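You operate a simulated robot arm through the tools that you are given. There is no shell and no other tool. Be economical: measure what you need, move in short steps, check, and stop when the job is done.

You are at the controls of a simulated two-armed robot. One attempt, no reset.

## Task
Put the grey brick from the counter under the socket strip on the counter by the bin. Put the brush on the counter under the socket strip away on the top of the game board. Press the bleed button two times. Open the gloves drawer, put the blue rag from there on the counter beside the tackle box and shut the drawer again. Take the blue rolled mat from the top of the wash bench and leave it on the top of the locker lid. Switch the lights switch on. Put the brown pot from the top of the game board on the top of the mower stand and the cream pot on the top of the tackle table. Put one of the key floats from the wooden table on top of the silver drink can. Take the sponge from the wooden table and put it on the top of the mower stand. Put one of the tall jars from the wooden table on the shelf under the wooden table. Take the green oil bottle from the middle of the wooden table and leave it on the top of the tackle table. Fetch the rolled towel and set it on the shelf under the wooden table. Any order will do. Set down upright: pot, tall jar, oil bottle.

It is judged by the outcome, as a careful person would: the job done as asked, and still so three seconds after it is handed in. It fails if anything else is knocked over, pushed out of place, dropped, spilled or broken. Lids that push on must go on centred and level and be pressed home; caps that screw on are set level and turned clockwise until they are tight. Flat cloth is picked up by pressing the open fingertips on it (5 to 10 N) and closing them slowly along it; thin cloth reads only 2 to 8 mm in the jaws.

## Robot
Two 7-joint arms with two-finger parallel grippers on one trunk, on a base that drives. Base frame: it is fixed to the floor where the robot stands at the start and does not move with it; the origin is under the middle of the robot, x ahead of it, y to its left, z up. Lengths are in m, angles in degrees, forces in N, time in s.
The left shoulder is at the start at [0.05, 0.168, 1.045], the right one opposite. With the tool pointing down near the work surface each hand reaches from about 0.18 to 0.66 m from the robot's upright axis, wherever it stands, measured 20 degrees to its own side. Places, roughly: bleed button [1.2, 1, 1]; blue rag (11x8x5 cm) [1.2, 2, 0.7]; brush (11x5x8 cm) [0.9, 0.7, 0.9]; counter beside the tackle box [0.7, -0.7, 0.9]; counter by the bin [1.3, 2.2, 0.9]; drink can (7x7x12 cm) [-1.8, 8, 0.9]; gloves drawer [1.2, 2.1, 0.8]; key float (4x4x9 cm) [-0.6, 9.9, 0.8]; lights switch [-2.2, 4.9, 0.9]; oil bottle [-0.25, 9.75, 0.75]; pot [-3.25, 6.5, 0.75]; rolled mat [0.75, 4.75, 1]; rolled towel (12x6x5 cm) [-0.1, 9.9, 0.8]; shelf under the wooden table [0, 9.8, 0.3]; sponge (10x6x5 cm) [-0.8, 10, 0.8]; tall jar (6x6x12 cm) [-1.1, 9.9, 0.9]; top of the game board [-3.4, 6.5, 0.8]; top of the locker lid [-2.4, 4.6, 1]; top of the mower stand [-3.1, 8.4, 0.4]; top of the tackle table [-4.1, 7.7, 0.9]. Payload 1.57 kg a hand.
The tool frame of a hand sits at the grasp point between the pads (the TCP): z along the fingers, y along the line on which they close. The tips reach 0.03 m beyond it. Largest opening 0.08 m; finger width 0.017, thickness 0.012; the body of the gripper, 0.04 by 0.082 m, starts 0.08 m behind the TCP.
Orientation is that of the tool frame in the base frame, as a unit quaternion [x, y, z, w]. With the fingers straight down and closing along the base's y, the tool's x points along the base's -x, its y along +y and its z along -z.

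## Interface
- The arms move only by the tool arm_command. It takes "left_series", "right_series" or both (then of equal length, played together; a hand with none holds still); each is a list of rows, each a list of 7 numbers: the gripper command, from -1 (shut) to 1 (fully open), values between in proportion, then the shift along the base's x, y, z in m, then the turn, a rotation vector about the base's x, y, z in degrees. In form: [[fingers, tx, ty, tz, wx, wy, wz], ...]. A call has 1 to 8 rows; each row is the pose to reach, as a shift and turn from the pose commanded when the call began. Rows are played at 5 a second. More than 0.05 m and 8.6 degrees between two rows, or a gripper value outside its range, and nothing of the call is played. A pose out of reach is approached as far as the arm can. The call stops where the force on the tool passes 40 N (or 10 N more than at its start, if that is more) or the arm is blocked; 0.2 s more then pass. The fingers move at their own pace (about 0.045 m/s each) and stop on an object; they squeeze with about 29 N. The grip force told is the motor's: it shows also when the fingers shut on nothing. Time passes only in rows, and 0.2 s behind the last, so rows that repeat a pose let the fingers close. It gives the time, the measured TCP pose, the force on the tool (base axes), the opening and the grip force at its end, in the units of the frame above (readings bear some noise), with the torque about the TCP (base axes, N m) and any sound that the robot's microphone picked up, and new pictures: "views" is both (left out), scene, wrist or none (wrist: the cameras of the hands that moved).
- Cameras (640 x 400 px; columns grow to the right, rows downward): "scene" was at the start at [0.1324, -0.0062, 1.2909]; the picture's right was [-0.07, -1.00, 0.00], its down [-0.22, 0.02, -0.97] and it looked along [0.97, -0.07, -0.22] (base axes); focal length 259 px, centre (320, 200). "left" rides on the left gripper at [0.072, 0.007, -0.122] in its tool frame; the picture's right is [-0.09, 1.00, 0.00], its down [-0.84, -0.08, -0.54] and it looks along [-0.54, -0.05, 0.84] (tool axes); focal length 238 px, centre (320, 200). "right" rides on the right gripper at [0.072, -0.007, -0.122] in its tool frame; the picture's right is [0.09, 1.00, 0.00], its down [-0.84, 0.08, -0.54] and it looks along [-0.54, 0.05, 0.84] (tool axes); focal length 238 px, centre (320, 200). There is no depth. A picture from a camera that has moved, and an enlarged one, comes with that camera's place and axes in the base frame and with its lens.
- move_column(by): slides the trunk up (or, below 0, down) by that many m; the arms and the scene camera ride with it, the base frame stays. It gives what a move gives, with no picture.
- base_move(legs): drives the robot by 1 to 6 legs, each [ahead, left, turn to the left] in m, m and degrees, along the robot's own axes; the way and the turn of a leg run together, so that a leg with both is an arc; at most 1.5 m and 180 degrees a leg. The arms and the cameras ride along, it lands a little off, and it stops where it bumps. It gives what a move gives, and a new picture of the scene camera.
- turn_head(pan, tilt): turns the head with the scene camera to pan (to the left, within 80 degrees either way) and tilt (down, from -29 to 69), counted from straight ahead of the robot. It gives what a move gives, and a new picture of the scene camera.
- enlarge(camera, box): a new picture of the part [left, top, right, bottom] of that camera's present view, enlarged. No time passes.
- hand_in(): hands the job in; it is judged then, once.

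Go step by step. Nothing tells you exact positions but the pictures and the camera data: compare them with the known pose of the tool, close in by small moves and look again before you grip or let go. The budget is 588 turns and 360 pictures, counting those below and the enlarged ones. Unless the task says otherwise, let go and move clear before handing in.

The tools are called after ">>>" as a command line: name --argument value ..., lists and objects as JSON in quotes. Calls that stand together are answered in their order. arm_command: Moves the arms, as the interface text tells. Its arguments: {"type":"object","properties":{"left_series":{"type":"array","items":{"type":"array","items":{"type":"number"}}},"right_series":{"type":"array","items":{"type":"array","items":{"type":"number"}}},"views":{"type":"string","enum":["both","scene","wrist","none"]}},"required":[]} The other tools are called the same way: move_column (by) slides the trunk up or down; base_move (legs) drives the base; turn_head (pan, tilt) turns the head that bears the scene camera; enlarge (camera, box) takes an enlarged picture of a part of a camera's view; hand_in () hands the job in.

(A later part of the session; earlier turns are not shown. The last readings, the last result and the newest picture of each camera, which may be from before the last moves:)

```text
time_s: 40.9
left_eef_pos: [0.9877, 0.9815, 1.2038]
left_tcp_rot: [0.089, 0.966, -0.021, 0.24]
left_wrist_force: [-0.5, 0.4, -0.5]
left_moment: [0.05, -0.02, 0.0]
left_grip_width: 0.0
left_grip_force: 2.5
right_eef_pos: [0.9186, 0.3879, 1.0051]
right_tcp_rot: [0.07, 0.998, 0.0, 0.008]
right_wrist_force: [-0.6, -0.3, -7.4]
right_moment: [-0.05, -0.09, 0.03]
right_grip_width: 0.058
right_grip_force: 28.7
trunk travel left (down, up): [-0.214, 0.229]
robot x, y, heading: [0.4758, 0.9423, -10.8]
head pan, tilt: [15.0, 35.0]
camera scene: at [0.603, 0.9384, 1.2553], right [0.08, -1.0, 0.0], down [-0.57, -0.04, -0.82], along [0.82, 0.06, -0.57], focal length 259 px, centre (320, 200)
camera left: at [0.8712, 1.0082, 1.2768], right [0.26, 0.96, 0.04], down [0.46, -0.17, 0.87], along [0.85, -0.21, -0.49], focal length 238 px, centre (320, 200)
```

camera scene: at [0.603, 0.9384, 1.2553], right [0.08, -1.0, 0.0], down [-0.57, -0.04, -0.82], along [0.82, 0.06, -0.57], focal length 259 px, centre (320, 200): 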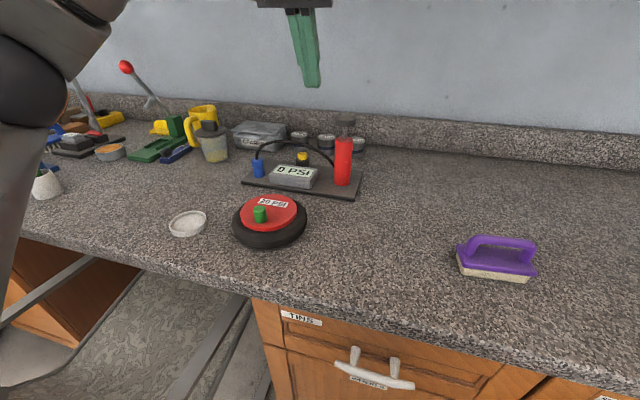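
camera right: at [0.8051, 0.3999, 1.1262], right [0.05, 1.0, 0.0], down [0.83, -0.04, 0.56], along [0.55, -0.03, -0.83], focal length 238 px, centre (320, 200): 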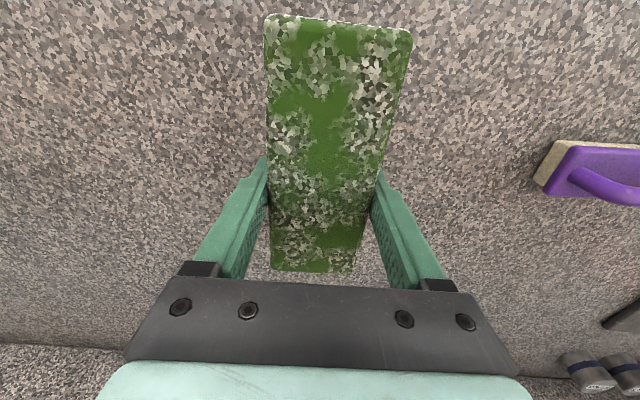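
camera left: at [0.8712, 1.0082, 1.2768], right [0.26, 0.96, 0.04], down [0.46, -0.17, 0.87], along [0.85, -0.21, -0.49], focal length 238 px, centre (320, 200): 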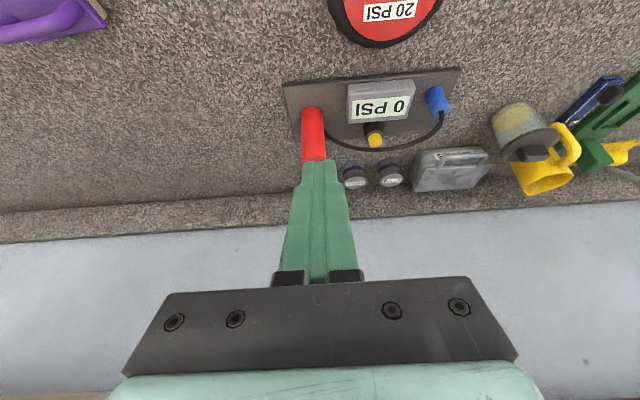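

The button top is at about (1.222, 1.033, 0.962), and the hose arches just in front of it. I'll pull the right hand in, then turn the base right so the left shoulder gets closer.

>>> arm_command --right_series '[[-1, 0, 0, 0.04, 0, 0, 0], [-1, -0.01, 0.02, 0.08, 0, 0, 0], [-1, -0.035, 0.05, 0.11, 0, 0, 0], [-1, -0.06, 0.09, 0.125, 0, 0, 0], [-1, -0.085, 0.13, 0.14, 0, 0, 0], [-1, -0.11, 0.17, 0.155, 0, 0, 0], [-1, -0.135, 0.21, 0.17, 0, 0, 0], [-1, -0.16, 0.25, 0.18, 0, 0, 0]]' --views "none"

>>> base_move --legs '[[0, 0, -25], [0, 0, -25]]'

```text
time_s: 42.7
left_eef_pos: [0.9871, 0.98, 1.2034]
left_tcp_rot: [0.09, 0.966, -0.023, 0.24]
left_wrist_force: [0.0, 0.7, 0.8]
left_moment: [-0.04, -0.02, -0.01]
left_grip_width: 0.0
left_grip_force: 21.2
right_eef_pos: [0.7569, 0.6389, 1.1857]
right_tcp_rot: [0.07, 0.998, 0.0, 0.009]
right_wrist_force: [-0.5, -0.8, -7.7]
right_moment: [0.01, -0.06, 0.01]
right_grip_width: 0.0581
right_grip_force: 28.8
trunk travel left (down, up): [-0.214, 0.229]
robot x, y, heading: [0.4737, 0.9389, -10.6]
head pan, tilt: [15.0, 35.0]
```

```text
time_s: 45.7
left_eef_pos: [0.8347, 0.5728, 1.2018]
left_tcp_rot: [0.491, 0.837, -0.122, 0.208]
left_wrist_force: [0.3, 0.1, 0.3]
left_moment: [0.0, 0.0, 0.01]
left_grip_width: 0.0
left_grip_force: 21.4
right_eef_pos: [0.4248, 0.5286, 1.1855]
right_tcp_rot: [0.487, 0.873, -0.003, 0.008]
right_wrist_force: [0.0, -0.3, -7.2]
right_moment: [-0.06, -0.02, 0.0]
right_grip_width: 0.0578
right_grip_force: 28.4
trunk travel left (down, up): [-0.214, 0.229]
robot x, y, heading: [0.4758, 0.9381, -60.9]
head pan, tilt: [15.0, 35.0]
camera scene: at [0.5559, 0.8409, 1.2554], right [-0.72, -0.7, 0.0], down [-0.4, 0.41, -0.82], along [0.57, -0.59, -0.57], focal length 259 px, centre (320, 200)
```

scene: 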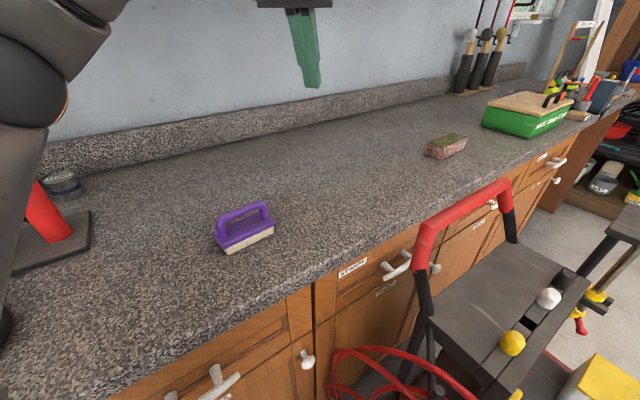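

>>> arm_command --left_series '[[-1, 0.022, 0.04, 0, 0, 0, 7.3], [-1, 0.044, 0.08, -0.01, 0, 0, 14.6], [-1, 0.066, 0.12, -0.02, 0, 0, 21.9], [-1, 0.088, 0.16, -0.03, 0, 0, 29.2], [-1, 0.11, 0.2, -0.04, 0, 0, 36.5], [-1, 0.132, 0.24, -0.05, 0, 0, 43.8], [-1, 0.154, 0.28, -0.06, 0, 0, 51]]' --views "none"

>>> arm_command --left_series '[[-1, 0.02, 0.04, 0, 1, 6, 0], [-1, 0.04, 0.08, -0.0, 2, 12, 0], [-1, 0.06, 0.12, -0.01, 3, 18, 0], [-1, 0.08, 0.16, -0.02, 3, 18, 0]]'

```text
time_s: 47.3
left_eef_pos: [0.9933, 0.8391, 1.1383]
left_tcp_rot: [0.082, 0.967, -0.021, 0.241]
left_wrist_force: [0.6, 0.2, -0.6]
left_moment: [-0.01, 0.01, -0.01]
left_grip_width: 0.0001
left_grip_force: 21.5
left hand out of reach, approached as far as the arm can: row 7
right_eef_pos: [0.4245, 0.5282, 1.1838]
right_tcp_rot: [0.487, 0.873, -0.003, 0.007]
right_wrist_force: [0.4, -0.2, -6.8]
right_moment: [-0.06, 0.01, 0.01]
right_grip_width: 0.0578
right_grip_force: 28.6
trunk travel left (down, up): [-0.214, 0.229]
robot x, y, heading: [0.4761, 0.9366, -60.9]
head pan, tilt: [15.0, 35.0]
```

```text
time_s: 48.3
left_eef_pos: [1.1485, 0.9206, 1.1194]
left_tcp_rot: [0.084, 0.993, -0.008, 0.083]
left_wrist_force: [-0.3, -0.1, 0.8]
left_moment: [-0.04, 0.05, 0.01]
left_grip_width: 0.0
left_grip_force: 21.4
left hand out of reach, approached as far as the arm can: row 1, 2, 3, 4
right_eef_pos: [0.4261, 0.5303, 1.1859]
right_tcp_rot: [0.486, 0.874, -0.003, 0.006]
right_wrist_force: [-0.7, 0.3, -7.1]
right_moment: [-0.1, -0.04, 0.01]
right_grip_width: 0.0581
right_grip_force: 28.8
trunk travel left (down, up): [-0.214, 0.229]
robot x, y, heading: [0.4738, 0.9392, -61.0]
head pan, tilt: [15.0, 35.0]
camera scene: at [0.5562, 0.8414, 1.2554], right [-0.72, -0.7, 0.0], down [-0.4, 0.41, -0.82], along [0.57, -0.59, -0.57], focal length 259 px, centre (320, 200)
camera left: at [1.059, 0.9415, 1.2278], right [0.26, 0.97, 0.01], down [0.71, -0.2, 0.67], along [0.65, -0.16, -0.74], focal length 238 px, centre (320, 200)
```

scene: 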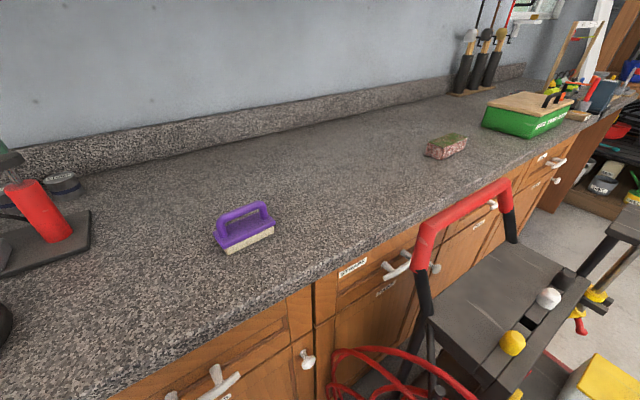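
left: 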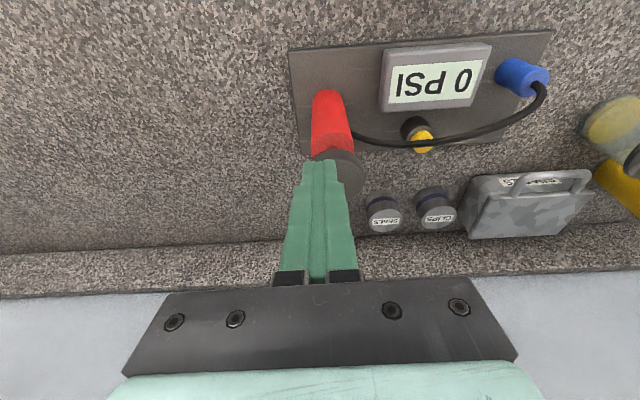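

>>> arm_command --left_series '[[-1, 0.0, 0.0, 0.05, 0, 0, 0], [-1, -0.05, 0.0, 0.06, 0, 0, 0]]' --views "none"

>>> base_move --legs '[[0, 0, 15]]'

```text
refused: row 2 steps farther than a row can; nothing moved
```

```text
time_s: 49.5
left_eef_pos: [1.1298, 1.0933, 1.1201]
left_tcp_rot: [-0.044, 0.995, 0.003, 0.084]
left_wrist_force: [0.0, 0.5, -0.7]
left_moment: [-0.01, -0.01, 0.02]
left_grip_width: 0.0
left_grip_force: 21.3
right_eef_pos: [0.5314, 0.5299, 1.1854]
right_tcp_rot: [0.37, 0.929, -0.003, 0.008]
right_wrist_force: [0.4, -0.5, -7.3]
right_moment: [-0.08, -0.03, 0.0]
right_grip_width: 0.0578
right_grip_force: 29.1
trunk travel left (down, up): [-0.214, 0.229]
robot x, y, heading: [0.4759, 0.9383, -45.8]
head pan, tilt: [15.0, 35.0]
camera scene: at [0.5787, 0.8652, 1.2553], right [-0.51, -0.86, 0.0], down [-0.49, 0.29, -0.82], along [0.7, -0.42, -0.57], focal length 259 px, centre (320, 200)
```

scene: 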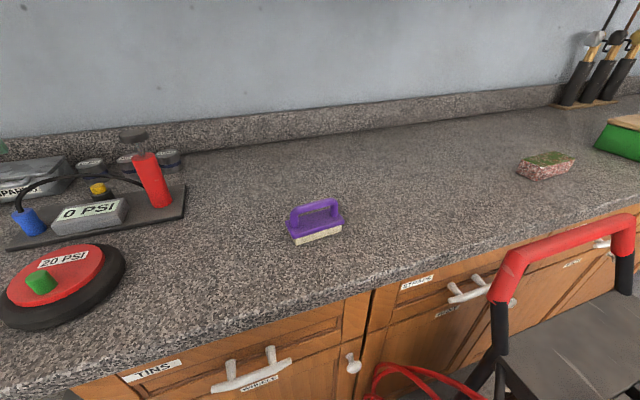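

>>> arm_command --left_series '[[-1, 0.03, -0.03, 0, 0, 0, 0], [-1, 0.06, -0.06, -0.02, 0, 0, 0], [-1, 0.087, -0.06, -0.05, 0, 0, 0]]'

```text
time_s: 50.3
left_eef_pos: [1.2168, 1.031, 1.0702]
left_tcp_rot: [-0.045, 0.995, 0.004, 0.084]
left_wrist_force: [-0.2, 0.3, -0.1]
left_moment: [0.01, 0.0, 0.03]
left_grip_width: 0.0
left_grip_force: 21.9
right_eef_pos: [0.5315, 0.5301, 1.1857]
right_tcp_rot: [0.37, 0.929, -0.002, 0.007]
right_wrist_force: [0.3, 0.2, -7.6]
right_moment: [-0.08, -0.05, -0.02]
right_grip_width: 0.0579
right_grip_force: 29.0
trunk travel left (down, up): [-0.214, 0.229]
robot x, y, heading: [0.4739, 0.9413, -46.1]
head pan, tilt: [15.0, 35.0]
camera scene: at [0.5791, 0.8651, 1.2553], right [-0.51, -0.86, 0.0], down [-0.49, 0.29, -0.82], along [0.7, -0.42, -0.57], focal length 259 px, centre (320, 200)
camera left: at [1.1255, 1.0287, 1.1786], right [0.0, 1.0, 0.01], down [0.74, -0.01, 0.68], along [0.68, 0.01, -0.74], focal length 238 px, centre (320, 200)
```

scene: 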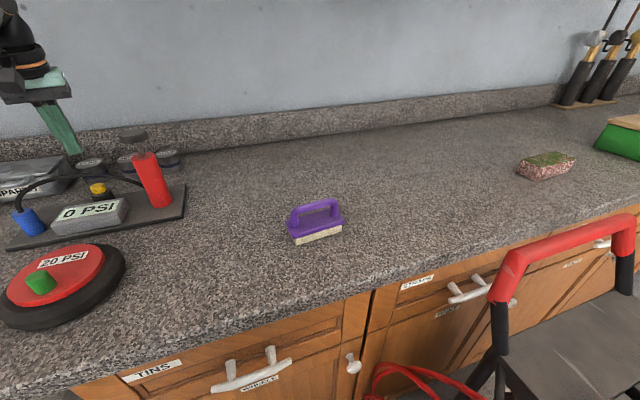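
left: 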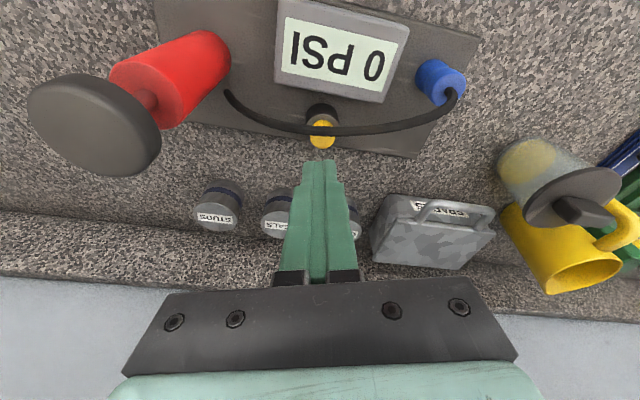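

>>> enlarge --camera "left" --box '[250, 80, 390, 200]'

>>> enlarge --camera "scene" --box '[0, 90, 200, 215]'

```text
3.33 times, centred on (320, 140) of left
camera zoom: at [1.1255, 1.0287, 1.1786], right [0.0, 1.0, 0.01], down [0.74, -0.01, 0.68], along [0.68, 0.01, -0.74], focal length 794 px, centre (320, 400)
```

zoom: 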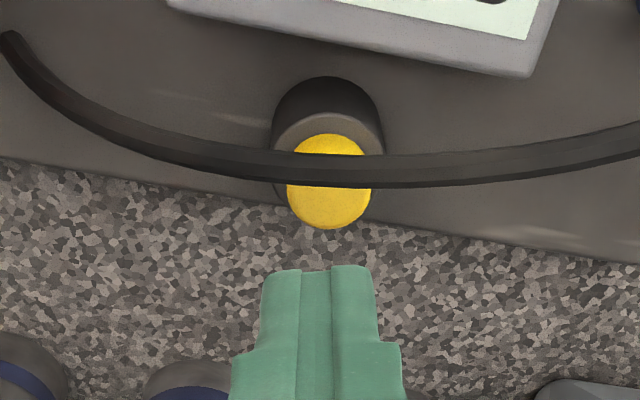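

```text
3.20 times, centred on (100, 152) of scene
camera zoom: at [0.5791, 0.8651, 1.2553], right [-0.51, -0.86, 0.0], down [-0.49, 0.29, -0.82], along [0.7, -0.42, -0.57], focal length 830 px, centre (1024, 352)
```

zoom: 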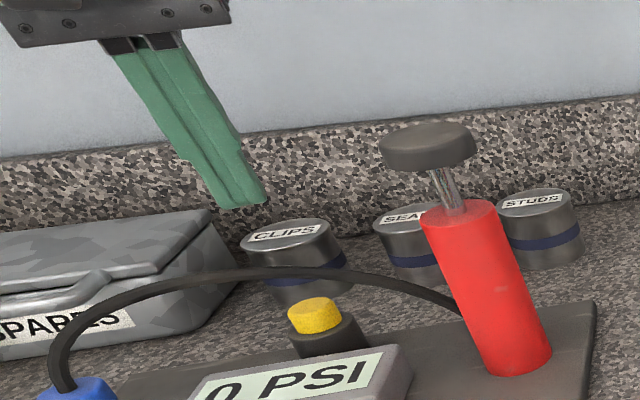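

>>> arm_command --left_series '[[-1, 0.01, 0.003, 0.01, -0.4, 4, 0], [-1, 0.025, 0.003, 0.01, -0.8, 8, 0]]' --views "none"

```text
time_s: 50.9
left_eef_pos: [1.2205, 1.0376, 1.0747]
left_tcp_rot: [-0.045, 0.999, 0.001, 0.031]
left_wrist_force: [0.3, -0.5, -0.8]
left_moment: [0.04, 0.02, 0.0]
left_grip_width: 0.0002
left_grip_force: 21.2
left hand out of reach, approached as far as the arm can: row 2
right_eef_pos: [0.5326, 0.5298, 1.1849]
right_tcp_rot: [0.369, 0.93, -0.002, 0.008]
right_wrist_force: [-0.4, 0.3, -6.8]
right_moment: [-0.06, -0.01, -0.01]
right_grip_width: 0.058
right_grip_force: 28.6
trunk travel left (down, up): [-0.214, 0.229]
robot x, y, heading: [0.4792, 0.9425, -45.6]
head pan, tilt: [15.0, 35.0]
```

>>> move_column --by 0.14

>>> arm_command --left_series '[[-1, 0.01, -0.001, -0.05, 0, 0, 0], [-1, 0.02, -0.003, -0.1, 0, 1.5, 0], [-1, 0.02, -0.003, -0.14, -0.3, 3.5, 0]]'

```text
time_s: 52.6
left_eef_pos: [1.2242, 1.0514, 1.166]
left_tcp_rot: [-0.053, 0.998, 0.032, -0.007]
left_wrist_force: [0.8, -0.1, -0.3]
left_moment: [-0.04, 0.03, 0.03]
left_grip_width: 0.0002
left_grip_force: 21.3
right_eef_pos: [0.5354, 0.5368, 1.3268]
right_tcp_rot: [0.369, 0.929, -0.006, 0.007]
right_wrist_force: [-0.2, 0.5, -7.7]
right_moment: [-0.01, -0.07, 0.03]
right_grip_width: 0.0575
right_grip_force: 29.1
trunk travel left (down, up): [-0.354, 0.089]
robot x, y, heading: [0.4809, 0.937, -45.6]
head pan, tilt: [15.0, 35.0]
```

```text
refused: row 1 steps farther than a row can; nothing moved
```

The left arm seems to have met the cabinet above while rising; I'll bring the trunk back down.

>>> move_column --by -0.1

>>> turn_head --pan 60 --tilt 0

```text
time_s: 53.9
left_eef_pos: [1.2199, 1.0382, 1.1145]
left_tcp_rot: [-0.045, 0.999, 0.001, 0.032]
left_wrist_force: [0.0, 0.2, 0.1]
left_moment: [0.02, -0.02, 0.0]
left_grip_width: 0.0
left_grip_force: 21.2
right_eef_pos: [0.5321, 0.5299, 1.2262]
right_tcp_rot: [0.369, 0.929, -0.002, 0.008]
right_wrist_force: [0.3, -0.3, -6.1]
right_moment: [-0.04, -0.01, -0.01]
right_grip_width: 0.0578
right_grip_force: 28.5
trunk travel left (down, up): [-0.254, 0.189]
robot x, y, heading: [0.4775, 0.9384, -45.9]
head pan, tilt: [15.0, 35.0]
```

```text
time_s: 55.1
left_eef_pos: [1.2201, 1.0365, 1.1142]
left_tcp_rot: [-0.046, 0.998, 0.001, 0.032]
left_wrist_force: [0.7, -0.7, 0.2]
left_moment: [0.02, 0.03, 0.0]
left_grip_width: 0.0001
left_grip_force: 20.6
right_eef_pos: [0.5317, 0.5292, 1.2247]
right_tcp_rot: [0.37, 0.929, -0.002, 0.008]
right_wrist_force: [-0.7, 1.2, -6.5]
right_moment: [-0.08, -0.04, -0.04]
right_grip_width: 0.0577
right_grip_force: 28.6
trunk travel left (down, up): [-0.254, 0.189]
robot x, y, heading: [0.4741, 0.9413, -46.1]
head pan, tilt: [60.0, 0.0]
camera scene: at [0.5904, 0.9321, 1.3515], right [0.24, -0.97, 0.0], down [0.0, 0.0, -1.0], along [0.97, 0.24, 0.0], focal length 259 px, centre (320, 200)
```

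scene: 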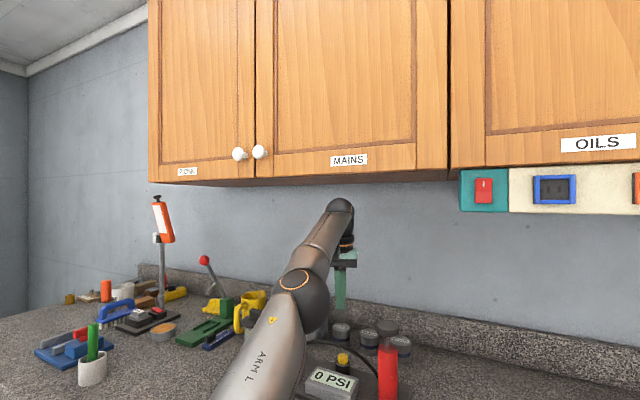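

>>> arm_command --left_series '[[-1, 0.01, -0.001, -0.04, 0, 0, 0], [-1, 0.02, -0.003, -0.075, 0, 1.5, 0]]'

```text
time_s: 55.7
left_eef_pos: [1.2405, 1.0327, 1.0397]
left_tcp_rot: [-0.044, 0.999, 0.001, 0.019]
left_wrist_force: [-0.4, 0.0, -0.2]
left_moment: [0.02, 0.0, -0.01]
left_grip_width: 0.0
left_grip_force: 21.2
right_eef_pos: [0.5319, 0.5297, 1.2251]
right_tcp_rot: [0.37, 0.929, -0.002, 0.007]
right_wrist_force: [0.5, 0.6, -7.9]
right_moment: [-0.03, -0.07, 0.02]
right_grip_width: 0.0579
right_grip_force: 28.7
trunk travel left (down, up): [-0.254, 0.189]
robot x, y, heading: [0.4711, 0.938, -45.8]
head pan, tilt: [60.0, 0.0]
camera scene: at [0.5906, 0.9316, 1.3515], right [0.24, -0.97, 0.0], down [0.0, 0.0, -1.0], along [0.97, 0.24, 0.0], focal length 259 px, centre (320, 200)
camera left: at [1.1646, 1.0323, 1.159], right [0.0, 1.0, 0.0], down [0.82, 0.0, 0.57], along [0.57, 0.0, -0.82], focal length 238 px, centre (320, 200)
```

scene: 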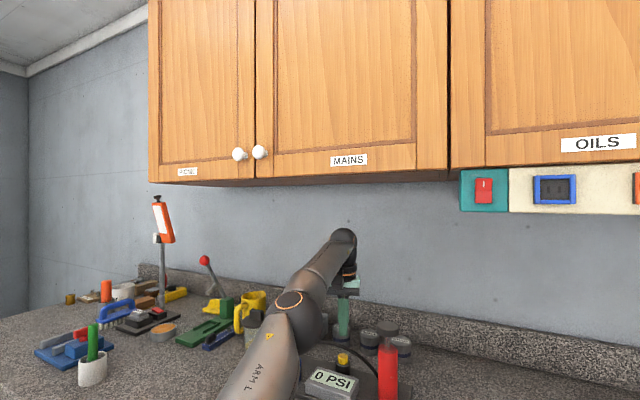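
left: 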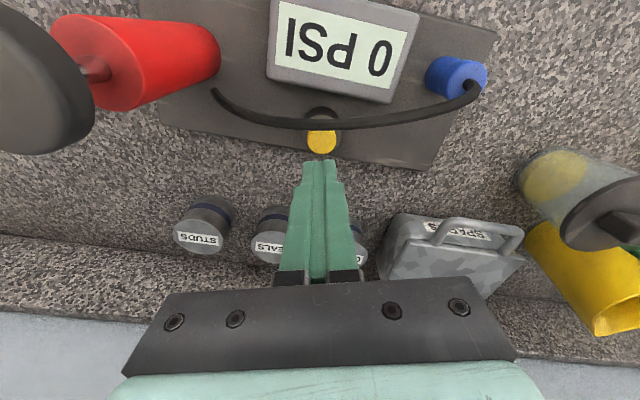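

>>> arm_command --left_series '[[-1, 0.0, 0.0, -0.02, 0, 0, 0], [-1, 0.0, 0, -0.035, 0, 0, 0], [-1, 0.0, 0, -0.045, 0, 0, 0]]' --views "wrist"

```text
time_s: 56.5
left_eef_pos: [1.2401, 1.0344, 0.9948]
left_tcp_rot: [-0.045, 0.999, 0.0, 0.019]
left_wrist_force: [0.3, -1.4, 0.1]
left_moment: [0.02, 0.02, -0.04]
left_grip_width: 0.0001
left_grip_force: 22.1
right_eef_pos: [0.5327, 0.5302, 1.2255]
right_tcp_rot: [0.37, 0.929, -0.002, 0.008]
right_wrist_force: [0.3, 0.2, -7.1]
right_moment: [-0.05, -0.02, 0.01]
right_grip_width: 0.0578
right_grip_force: 29.0
trunk travel left (down, up): [-0.254, 0.189]
robot x, y, heading: [0.4728, 0.9373, -45.7]
head pan, tilt: [60.0, 0.0]
camera left: at [1.1635, 1.033, 1.1138], right [0.0, 1.0, 0.0], down [0.82, 0.0, 0.57], along [0.57, 0.0, -0.82], focal length 238 px, centre (320, 200)
```

left: 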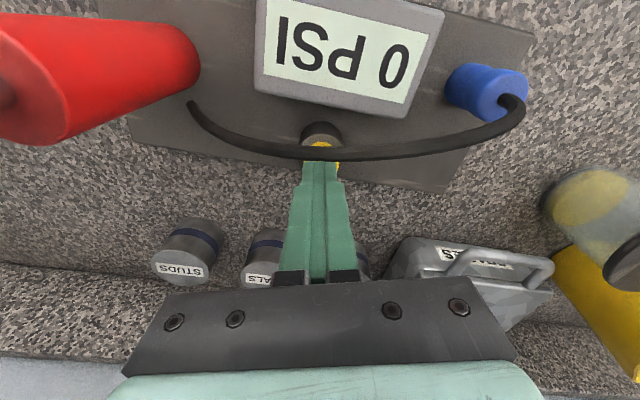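

>>> arm_command --left_series '[[-1, 0.0, 0.0, -0.003, 0, 0, 0], [-1, 0.0, 0, -0.006, 0, 0, 0]]' --views "none"

>>> arm_command --left_series '[[-1, 0.0, 0.0, -0.003, 0, 0, 0], [-1, 0.0, 0, -0.006, 0, 0, 0]]' --views "none"

```text
time_s: 57.1
left_eef_pos: [1.2406, 1.0338, 0.9891]
left_tcp_rot: [-0.046, 0.999, 0.001, 0.019]
left_wrist_force: [-0.3, -0.2, 0.5]
left_moment: [-0.01, 0.0, 0.01]
left_grip_width: 0.0
left_grip_force: 21.8
right_eef_pos: [0.5316, 0.5289, 1.2257]
right_tcp_rot: [0.369, 0.929, -0.003, 0.007]
right_wrist_force: [-0.2, 0.0, -7.1]
right_moment: [-0.06, -0.05, 0.01]
right_grip_width: 0.058
right_grip_force: 29.1
trunk travel left (down, up): [-0.254, 0.189]
robot x, y, heading: [0.4741, 0.9386, -45.8]
head pan, tilt: [60.0, 0.0]
```

```text
time_s: 57.7
left_eef_pos: [1.2402, 1.0343, 0.9829]
left_tcp_rot: [-0.044, 0.999, 0.001, 0.02]
left_wrist_force: [1.2, 0.9, 2.3]
left_moment: [0.01, -0.01, 0.03]
left_grip_width: 0.0001
left_grip_force: 21.6
right_eef_pos: [0.5327, 0.5292, 1.2252]
right_tcp_rot: [0.37, 0.929, -0.002, 0.007]
right_wrist_force: [-0.2, -0.2, -6.0]
right_moment: [-0.04, -0.06, 0.06]
right_grip_width: 0.0577
right_grip_force: 29.0
trunk travel left (down, up): [-0.254, 0.189]
robot x, y, heading: [0.4751, 0.9366, -45.9]
head pan, tilt: [60.0, 0.0]
heard: click
```

>>> arm_command --left_series '[[-1, 0.0, 0.0, 0.008, 0, 0, 0], [-1, 0.0, 0, 0.016, 0, 0, 0], [-1, 0.0, 0, 0.016, 0, 0, 0]]' --views "wrist"

>>> arm_command --left_series '[[-1, 0.0, 0.0, -0.008, 0, 0, 0], [-1, 0.0, 0, -0.012, 0, 0, 0], [-1, 0.0, 0, -0.016, 0, 0, 0]]' --views "none"

```text
time_s: 58.5
left_eef_pos: [1.2395, 1.0352, 0.9986]
left_tcp_rot: [-0.044, 0.999, 0.001, 0.019]
left_wrist_force: [0.3, -0.1, -0.3]
left_moment: [-0.01, 0.01, -0.01]
left_grip_width: 0.0
left_grip_force: 21.2
right_eef_pos: [0.5325, 0.529, 1.2267]
right_tcp_rot: [0.37, 0.929, -0.002, 0.008]
right_wrist_force: [0.5, -0.6, -7.0]
right_moment: [-0.04, -0.02, -0.01]
right_grip_width: 0.0579
right_grip_force: 28.7
trunk travel left (down, up): [-0.254, 0.189]
robot x, y, heading: [0.4776, 0.9382, -46.0]
head pan, tilt: [60.0, 0.0]
camera left: at [1.1634, 1.0333, 1.1178], right [0.0, 1.0, 0.0], down [0.82, 0.0, 0.57], along [0.57, 0.0, -0.82], focal length 238 px, centre (320, 200)
```

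left: 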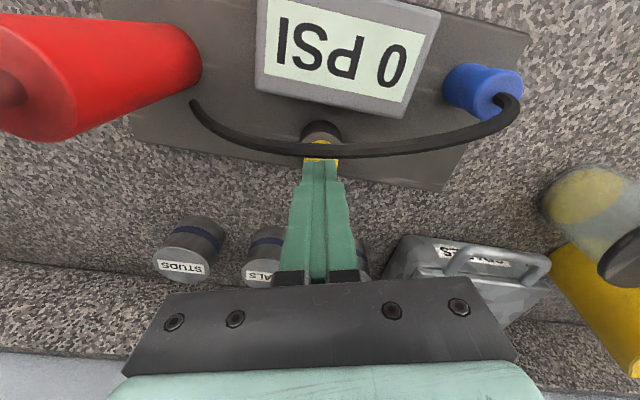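

```text
time_s: 59.3
left_eef_pos: [1.2398, 1.034, 0.9836]
left_tcp_rot: [-0.045, 0.999, 0.001, 0.019]
left_wrist_force: [0.0, 0.4, 1.8]
left_moment: [-0.01, 0.0, 0.03]
left_grip_width: 0.0
left_grip_force: 21.3
right_eef_pos: [0.5315, 0.5304, 1.2267]
right_tcp_rot: [0.37, 0.929, -0.003, 0.008]
right_wrist_force: [0.2, 0.6, -6.4]
right_moment: [-0.04, -0.03, 0.04]
right_grip_width: 0.0579
right_grip_force: 28.5
trunk travel left (down, up): [-0.254, 0.189]
robot x, y, heading: [0.475, 0.9361, -46.0]
head pan, tilt: [60.0, 0.0]
```

>>> arm_command --left_series '[[-1, 0.0, 0.0, -0.001, 0, 0, 0], [-1, 0.0, 0, -0.0025, 0, 0, 0]]' --views "none"

```text
time_s: 59.9
left_eef_pos: [1.2394, 1.035, 0.9799]
left_tcp_rot: [-0.045, 0.999, 0.0, 0.02]
left_wrist_force: [1.8, -0.3, 4.0]
left_moment: [-0.01, -0.07, -0.05]
left_grip_width: 0.0001
left_grip_force: 21.7
right_eef_pos: [0.5317, 0.5302, 1.2256]
right_tcp_rot: [0.37, 0.929, -0.002, 0.007]
right_wrist_force: [0.6, -0.5, -7.7]
right_moment: [-0.04, -0.03, -0.02]
right_grip_width: 0.0579
right_grip_force: 28.9
trunk travel left (down, up): [-0.254, 0.189]
robot x, y, heading: [0.4746, 0.9425, -45.9]
head pan, tilt: [60.0, 0.0]
heard: click
```

Two clicks heard, so the button has been pressed twice. I'll lift straight up, back out, and head for the brush with the left hand.

>>> arm_command --left_series '[[-1, 0.0, 0.0, 0.04, 0, 0, 0], [-1, 0.0, 0, 0.08, 0, 0, 0], [-1, -0.02, 0, 0.12, 0, 0, 0], [-1, -0.06, 0, 0.14, 0, 0, 0], [-1, -0.11, 0, 0.14, 0, 0, 0], [-1, -0.16, 0, 0.14, 0, 0, 0], [-1, -0.21, 0, 0.14, 0, 0, 0]]' --views "none"

>>> turn_head --pan 20 --tilt 35

```text
time_s: 61.5
left_eef_pos: [1.2042, 1.0388, 1.1332]
left_tcp_rot: [-0.045, 0.999, 0.0, 0.019]
left_wrist_force: [-0.1, 0.4, -0.2]
left_moment: [0.01, -0.02, -0.01]
left_grip_width: 0.0002
left_grip_force: 21.4
left hand out of reach, approached as far as the arm can: row 2, 4, 5, 6, 7
right_eef_pos: [0.5309, 0.5298, 1.2251]
right_tcp_rot: [0.37, 0.929, -0.002, 0.008]
right_wrist_force: [0.7, -0.1, -6.8]
right_moment: [-0.03, -0.03, -0.01]
right_grip_width: 0.058
right_grip_force: 28.5
trunk travel left (down, up): [-0.254, 0.189]
robot x, y, heading: [0.4784, 0.9382, -45.9]
head pan, tilt: [60.0, 0.0]
```

```text
time_s: 62.5
left_eef_pos: [1.2047, 1.0375, 1.1325]
left_tcp_rot: [-0.045, 0.999, 0.001, 0.019]
left_wrist_force: [-0.7, -0.7, -0.5]
left_moment: [0.01, 0.0, -0.01]
left_grip_width: 0.0
left_grip_force: 21.8
right_eef_pos: [0.5319, 0.5305, 1.2259]
right_tcp_rot: [0.37, 0.929, -0.003, 0.007]
right_wrist_force: [-0.6, -0.1, -7.9]
right_moment: [-0.05, -0.07, 0.02]
right_grip_width: 0.0581
right_grip_force: 28.4
trunk travel left (down, up): [-0.254, 0.189]
robot x, y, heading: [0.4708, 0.937, -45.9]
head pan, tilt: [20.0, 35.0]
camera scene: at [0.5823, 0.8718, 1.2954], right [-0.44, -0.9, 0.0], down [-0.52, 0.25, -0.82], along [0.74, -0.36, -0.57], focal length 259 px, centre (320, 200)
```

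scene: 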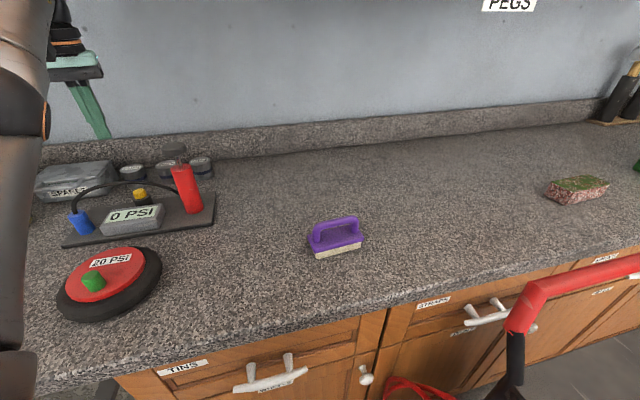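

>>> arm_command --left_series '[[-0.5, 0, 0, 0.01, 0, 0, -8], [0, -0.01, 0, 0.02, 0, 0, -16], [0.5, -0.03, -0.0, 0.03, 0, 0, -24], [1, -0.06, -0.02, 0.03, 0, 0, -32], [1, -0.1, -0.04, 0.03, 0, 0, -40], [1, -0.13, -0.07, 0.03, 0, 0, -48], [1, -0.16, -0.1, 0.03, 0, 0, -56], [1, -0.19, -0.14, 0.03, 0, 0, -64]]' --views "none"

```text
time_s: 64.3
left_eef_pos: [1.0129, 0.8981, 1.1623]
left_tcp_rot: [0.492, 0.871, -0.01, 0.017]
left_wrist_force: [0.3, -0.8, -0.5]
left_moment: [0.02, 0.01, 0.0]
left_grip_width: 0.0799
left_grip_force: 0.1
left hand out of reach, approached as far as the arm can: row 1, 2, 3
right_eef_pos: [0.5332, 0.5284, 1.225]
right_tcp_rot: [0.369, 0.929, -0.002, 0.006]
right_wrist_force: [0.5, -0.7, -6.6]
right_moment: [-0.04, -0.07, 0.0]
right_grip_width: 0.058
right_grip_force: 29.2
trunk travel left (down, up): [-0.254, 0.189]
robot x, y, heading: [0.4757, 0.9424, -46.0]
head pan, tilt: [20.0, 35.0]
```

>>> arm_command --left_series '[[1, -0.015, -0.04, 0.0, 0, 0, -7], [1, -0.03, -0.08, 0.0, 0, 0, -14], [1, -0.045, -0.12, 0.0, 0, 0, -21], [1, -0.06, -0.16, -0.02, 0, 0, -28], [1, -0.07, -0.2, -0.04, 0, 0, -35], [1, -0.083, -0.233, -0.07, 0, 0, -39]]'

```text
time_s: 65.7
left_eef_pos: [0.888, 0.6854, 1.0795]
left_tcp_rot: [0.752, 0.659, -0.013, 0.014]
left_wrist_force: [-0.4, -0.5, 0.3]
left_moment: [0.02, -0.03, -0.02]
left_grip_width: 0.0802
left_grip_force: 0.0
left hand out of reach, approached as far as the arm can: row 3, 4, 5, 6
right_eef_pos: [0.532, 0.5293, 1.2247]
right_tcp_rot: [0.37, 0.929, -0.001, 0.009]
right_wrist_force: [-0.6, -1.1, -7.3]
right_moment: [-0.01, -0.09, 0.0]
right_grip_width: 0.0579
right_grip_force: 29.2
trunk travel left (down, up): [-0.254, 0.189]
robot x, y, heading: [0.4761, 0.9423, -46.1]
head pan, tilt: [20.0, 35.0]
camera scene: at [0.5819, 0.8707, 1.2953], right [-0.44, -0.9, 0.0], down [-0.52, 0.25, -0.82], along [0.74, -0.36, -0.57], focal length 259 px, centre (320, 200)
camera left: at [0.9047, 0.7586, 1.1987], right [0.97, -0.23, 0.0], down [-0.19, -0.8, 0.57], along [-0.13, -0.56, -0.82], focal length 238 px, centre (320, 200)
```

scene: 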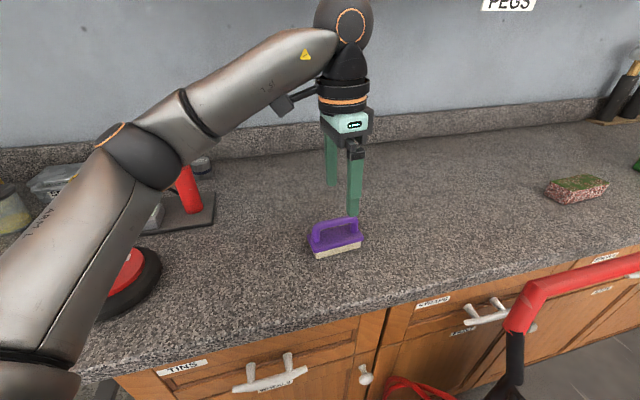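
left: 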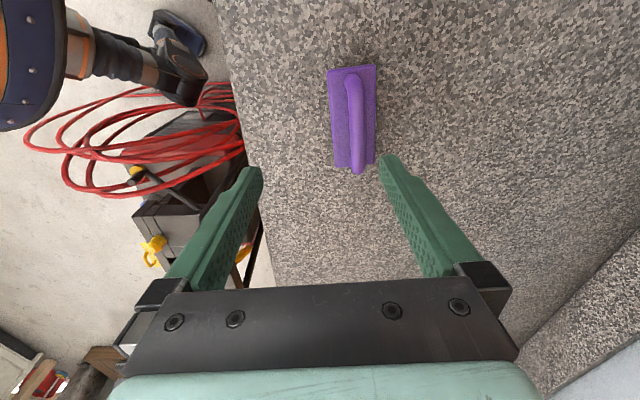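

>>> arm_command --left_series '[[1, 0.017, -0.003, -0.02, 0, 0, 0], [1, 0.034, -0.005, -0.04, 0, 0, 0]]' --views "wrist"

```text
time_s: 66.3
left_eef_pos: [0.9011, 0.699, 1.0526]
left_tcp_rot: [0.752, 0.659, -0.015, 0.013]
left_wrist_force: [-0.3, -0.2, 1.0]
left_moment: [-0.03, 0.01, 0.0]
left_grip_width: 0.08
left_grip_force: 0.1
left hand out of reach, approached as far as the arm can: row 1, 2
right_eef_pos: [0.5334, 0.5302, 1.2257]
right_tcp_rot: [0.37, 0.929, -0.002, 0.008]
right_wrist_force: [-0.7, 0.2, -6.3]
right_moment: [-0.08, -0.06, -0.05]
right_grip_width: 0.0581
right_grip_force: 28.6
trunk travel left (down, up): [-0.254, 0.189]
robot x, y, heading: [0.4767, 0.9433, -45.7]
head pan, tilt: [20.0, 35.0]
camera left: at [0.9171, 0.7724, 1.1716], right [0.97, -0.22, 0.0], down [-0.19, -0.8, 0.58], along [-0.13, -0.56, -0.82], focal length 238 px, centre (320, 200)
```

left: 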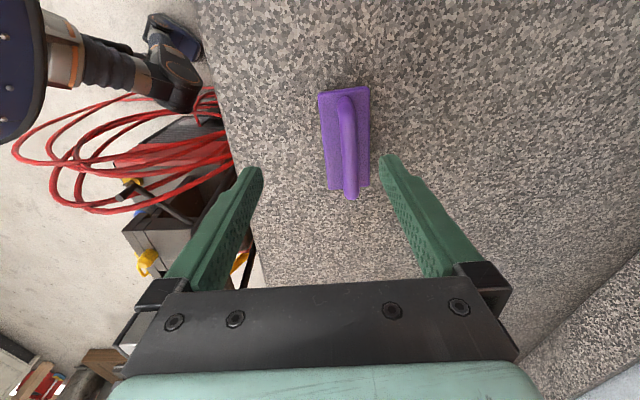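

>>> base_move --legs '[[0, 0, -20]]'

>>> arm_command --left_series '[[1, 0.035, 0.035, 0, 0, 0, 7], [1, 0.07, 0.07, 0, 0, 0, 14], [1, 0.105, 0.1, 0, 0, 0, 20], [1, 0.13, 0.115, 0, 0, 0, 20]]' --views "wrist"

```text
time_s: 67.8
left_eef_pos: [0.7906, 0.5683, 1.0516]
left_tcp_rot: [0.856, 0.517, -0.015, 0.011]
left_wrist_force: [-0.2, 0.9, -0.4]
left_moment: [-0.03, 0.0, -0.02]
left_grip_width: 0.0799
left_grip_force: 0.0
right_eef_pos: [0.3878, 0.5351, 1.2258]
right_tcp_rot: [0.525, 0.851, -0.003, 0.007]
right_wrist_force: [0.3, -1.1, -7.0]
right_moment: [-0.05, -0.06, 0.0]
right_grip_width: 0.0579
right_grip_force: 29.3
trunk travel left (down, up): [-0.254, 0.189]
robot x, y, heading: [0.4763, 0.9391, -65.8]
head pan, tilt: [20.0, 35.0]
camera scene: at [0.5524, 0.8391, 1.2954], right [-0.72, -0.7, 0.0], down [-0.4, 0.41, -0.82], along [0.57, -0.59, -0.57], focal length 259 px, centre (320, 200)
```

scene: 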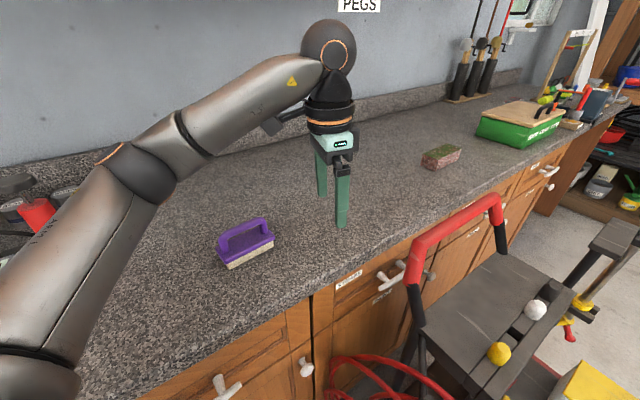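

```text
time_s: 68.8
left_eef_pos: [0.9219, 0.6834, 1.0515]
left_tcp_rot: [0.752, 0.659, -0.014, 0.013]
left_wrist_force: [-0.2, 0.5, -0.7]
left_moment: [-0.02, -0.01, -0.01]
left_grip_width: 0.0801
left_grip_force: 0.1
right_eef_pos: [0.388, 0.5362, 1.225]
right_tcp_rot: [0.526, 0.851, -0.005, 0.007]
right_wrist_force: [0.2, 0.4, -7.8]
right_moment: [-0.04, -0.03, -0.02]
right_grip_width: 0.0578
right_grip_force: 28.6
trunk travel left (down, up): [-0.254, 0.189]
robot x, y, heading: [0.4788, 0.9404, -65.9]
head pan, tilt: [20.0, 35.0]
camera left: at [0.9394, 0.7573, 1.171], right [0.97, -0.22, 0.0], down [-0.19, -0.8, 0.57], along [-0.13, -0.56, -0.82], focal length 238 px, centre (320, 200)
```

left: 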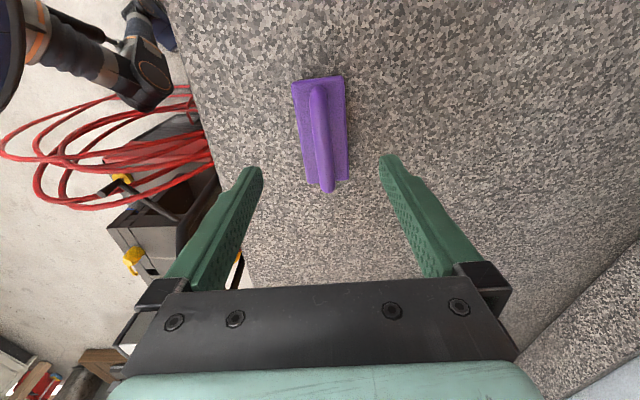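

>>> arm_command --left_series '[[1, 0.005, 0, -0.04, 0, 0, 0], [1, 0.005, 0, -0.07, 0, 0, 0], [1, 0.005, 0, -0.085, 0, 0, 0]]' --views "wrist"

```text
time_s: 69.6
left_eef_pos: [0.9268, 0.6832, 0.9671]
left_tcp_rot: [0.752, 0.658, -0.014, 0.013]
left_wrist_force: [0.7, 0.8, -0.5]
left_moment: [-0.03, 0.0, -0.01]
left_grip_width: 0.0801
left_grip_force: 0.0
right_eef_pos: [0.3881, 0.5348, 1.226]
right_tcp_rot: [0.526, 0.851, -0.004, 0.007]
right_wrist_force: [0.6, 0.0, -7.5]
right_moment: [-0.05, -0.03, 0.02]
right_grip_width: 0.0578
right_grip_force: 29.3
trunk travel left (down, up): [-0.254, 0.189]
robot x, y, heading: [0.4764, 0.9403, -66.2]
head pan, tilt: [20.0, 35.0]
camera left: at [0.9439, 0.7569, 1.0865], right [0.97, -0.22, 0.01], down [-0.19, -0.8, 0.57], along [-0.12, -0.56, -0.82], focal length 238 px, centre (320, 200)
```

left: 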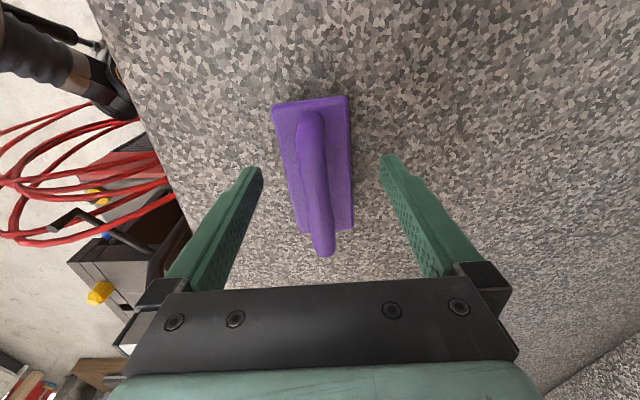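

>>> arm_command --left_series '[[-1, 0, 0, 0, 0, 0, 0], [-1, 0, 0, 0, 0, 0, 0], [-1, 0, 0, 0, 0, 0, 0], [-1, 0, 0, 0, 0, 0, 0], [-1, 0, 0, 0.03, 0, 0, 0], [-1, 0, 0, 0.08, 0, 0, 0], [-1, 0, 0, 0.12, 0, 0, 0]]' --views "wrist"

```text
time_s: 71.2
left_eef_pos: [0.9257, 0.6834, 1.0876]
left_tcp_rot: [0.752, 0.658, -0.015, 0.012]
left_wrist_force: [-0.1, -0.5, -0.6]
left_moment: [0.01, -0.02, 0.0]
left_grip_width: 0.0147
left_grip_force: 28.9
right_eef_pos: [0.3886, 0.536, 1.2247]
right_tcp_rot: [0.525, 0.851, -0.003, 0.007]
right_wrist_force: [-0.4, -0.2, -5.9]
right_moment: [-0.07, -0.03, 0.02]
right_grip_width: 0.058
right_grip_force: 29.3
trunk travel left (down, up): [-0.254, 0.189]
robot x, y, heading: [0.4736, 0.9398, -65.4]
head pan, tilt: [20.0, 35.0]
camera left: at [0.9436, 0.7565, 1.2067], right [0.97, -0.22, 0.0], down [-0.19, -0.8, 0.57], along [-0.13, -0.56, -0.82], focal length 238 px, centre (320, 200)
```

left: 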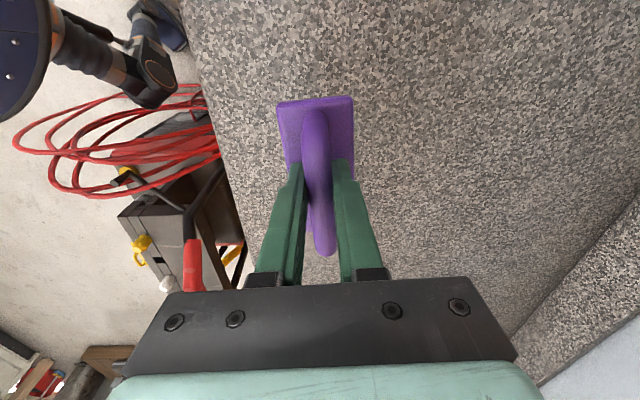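

>>> arm_command --left_series '[[-1, -0.02, 0.01, 0.04, 0, 0, 0], [-1, -0.04, 0.03, 0.08, 0, 0, 0], [-1, -0.06, 0.05, 0.1, 0, 0, 0]]' --views "none"

>>> base_move --legs '[[0, 0, 33], [0, 0, 32], [-0.3, 0.05, 0], [-0.3, 0.12, 0]]'

```text
time_s: 72.0
left_eef_pos: [0.8664, 0.7323, 1.1878]
left_tcp_rot: [0.752, 0.659, -0.014, 0.012]
left_wrist_force: [-0.1, 0.6, -1.3]
left_moment: [-0.01, -0.03, 0.02]
left_grip_width: 0.0149
left_grip_force: 29.0
right_eef_pos: [0.3872, 0.5354, 1.2244]
right_tcp_rot: [0.526, 0.851, -0.003, 0.007]
right_wrist_force: [-1.3, -0.4, -7.6]
right_moment: [-0.05, -0.05, -0.04]
right_grip_width: 0.0578
right_grip_force: 28.6
trunk travel left (down, up): [-0.254, 0.189]
robot x, y, heading: [0.4772, 0.9411, -66.0]
head pan, tilt: [20.0, 35.0]
```

```text
time_s: 78.9
left_eef_pos: [0.2396, 1.3898, 1.1863]
left_tcp_rot: [0.288, 0.958, -0.005, 0.02]
left_wrist_force: [0.8, 0.3, -1.0]
left_moment: [-0.01, 0.0, 0.01]
left_grip_width: 0.0151
left_grip_force: 29.1
right_eef_pos: [0.2082, 0.872, 1.2249]
right_tcp_rot: [-0.006, 1.0, 0.001, 0.008]
right_wrist_force: [-0.5, -0.4, -6.3]
right_moment: [-0.01, -0.1, 0.03]
right_grip_width: 0.058
right_grip_force: 29.5
trunk travel left (down, up): [-0.254, 0.189]
robot x, y, heading: [-0.1147, 1.1256, -1.6]
head pan, tilt: [20.0, 35.0]
camera scene: at [0.0067, 1.1535, 1.2954], right [0.31, -0.95, 0.0], down [-0.54, -0.18, -0.82], along [0.78, 0.26, -0.57], focal length 259 px, centre (320, 200)
```

scene: 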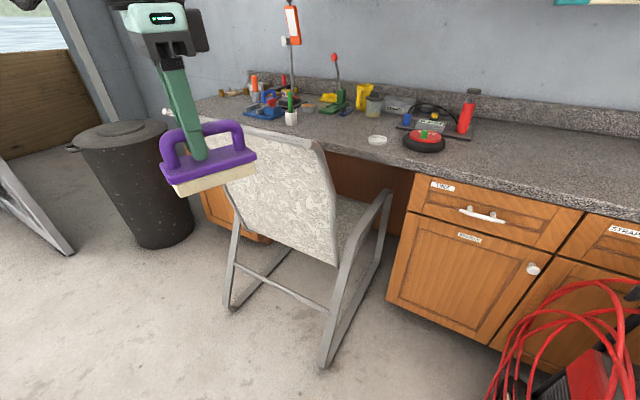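

>>> base_move --legs '[[0.15, 1.08, 0], [0.35, 0.02, -10]]'

>>> turn_head --pan 0 --tilt 35

```text
time_s: 86.3
left_eef_pos: [0.808, 2.351, 1.1867]
left_tcp_rot: [0.374, 0.927, -0.006, 0.018]
left_wrist_force: [-0.7, -0.3, -1.1]
left_moment: [0.0, 0.03, -0.02]
left_grip_width: 0.0152
left_grip_force: 29.5
right_eef_pos: [0.6859, 1.8491, 1.2241]
right_tcp_rot: [0.083, 0.996, -0.001, 0.007]
right_wrist_force: [0.0, -0.3, -7.7]
right_moment: [-0.01, -0.04, -0.02]
right_grip_width: 0.0581
right_grip_force: 29.0
trunk travel left (down, up): [-0.254, 0.189]
robot x, y, heading: [0.411, 2.157, -12.1]
head pan, tilt: [20.0, 35.0]
camera scene: at [0.5364, 2.1621, 1.2953], right [0.14, -0.99, 0.0], down [-0.57, -0.08, -0.82], along [0.81, 0.11, -0.57], focal length 259 px, centre (320, 200)
```

scene: 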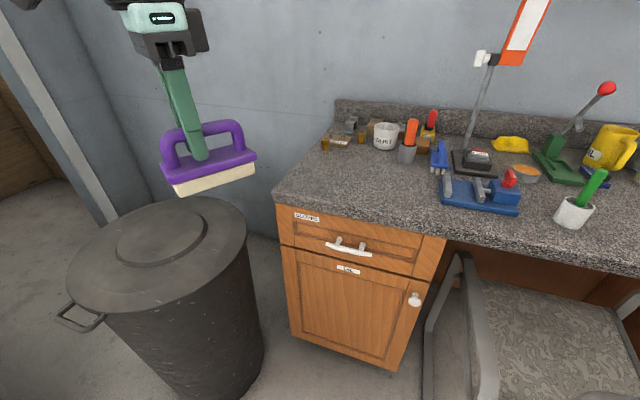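

```text
time_s: 87.1
left_eef_pos: [0.8077, 2.3528, 1.1855]
left_tcp_rot: [0.373, 0.928, -0.007, 0.018]
left_wrist_force: [-0.4, 0.1, -1.3]
left_moment: [0.01, -0.01, -0.05]
left_grip_width: 0.0151
left_grip_force: 29.6
right_eef_pos: [0.685, 1.8499, 1.2241]
right_tcp_rot: [0.084, 0.996, 0.0, 0.006]
right_wrist_force: [-0.1, -0.2, -7.1]
right_moment: [0.03, -0.06, 0.0]
right_grip_width: 0.0579
right_grip_force: 29.1
trunk travel left (down, up): [-0.254, 0.189]
robot x, y, heading: [0.4094, 2.1577, -12.3]
head pan, tilt: [0.0, 35.0]
camera scene: at [0.5349, 2.1317, 1.2953], right [-0.21, -0.98, 0.0], down [-0.56, 0.12, -0.82], along [0.8, -0.17, -0.57], focal length 259 px, centre (320, 200)
```

scene: 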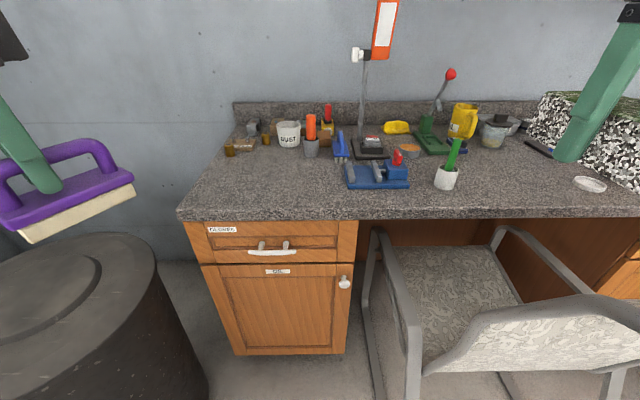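

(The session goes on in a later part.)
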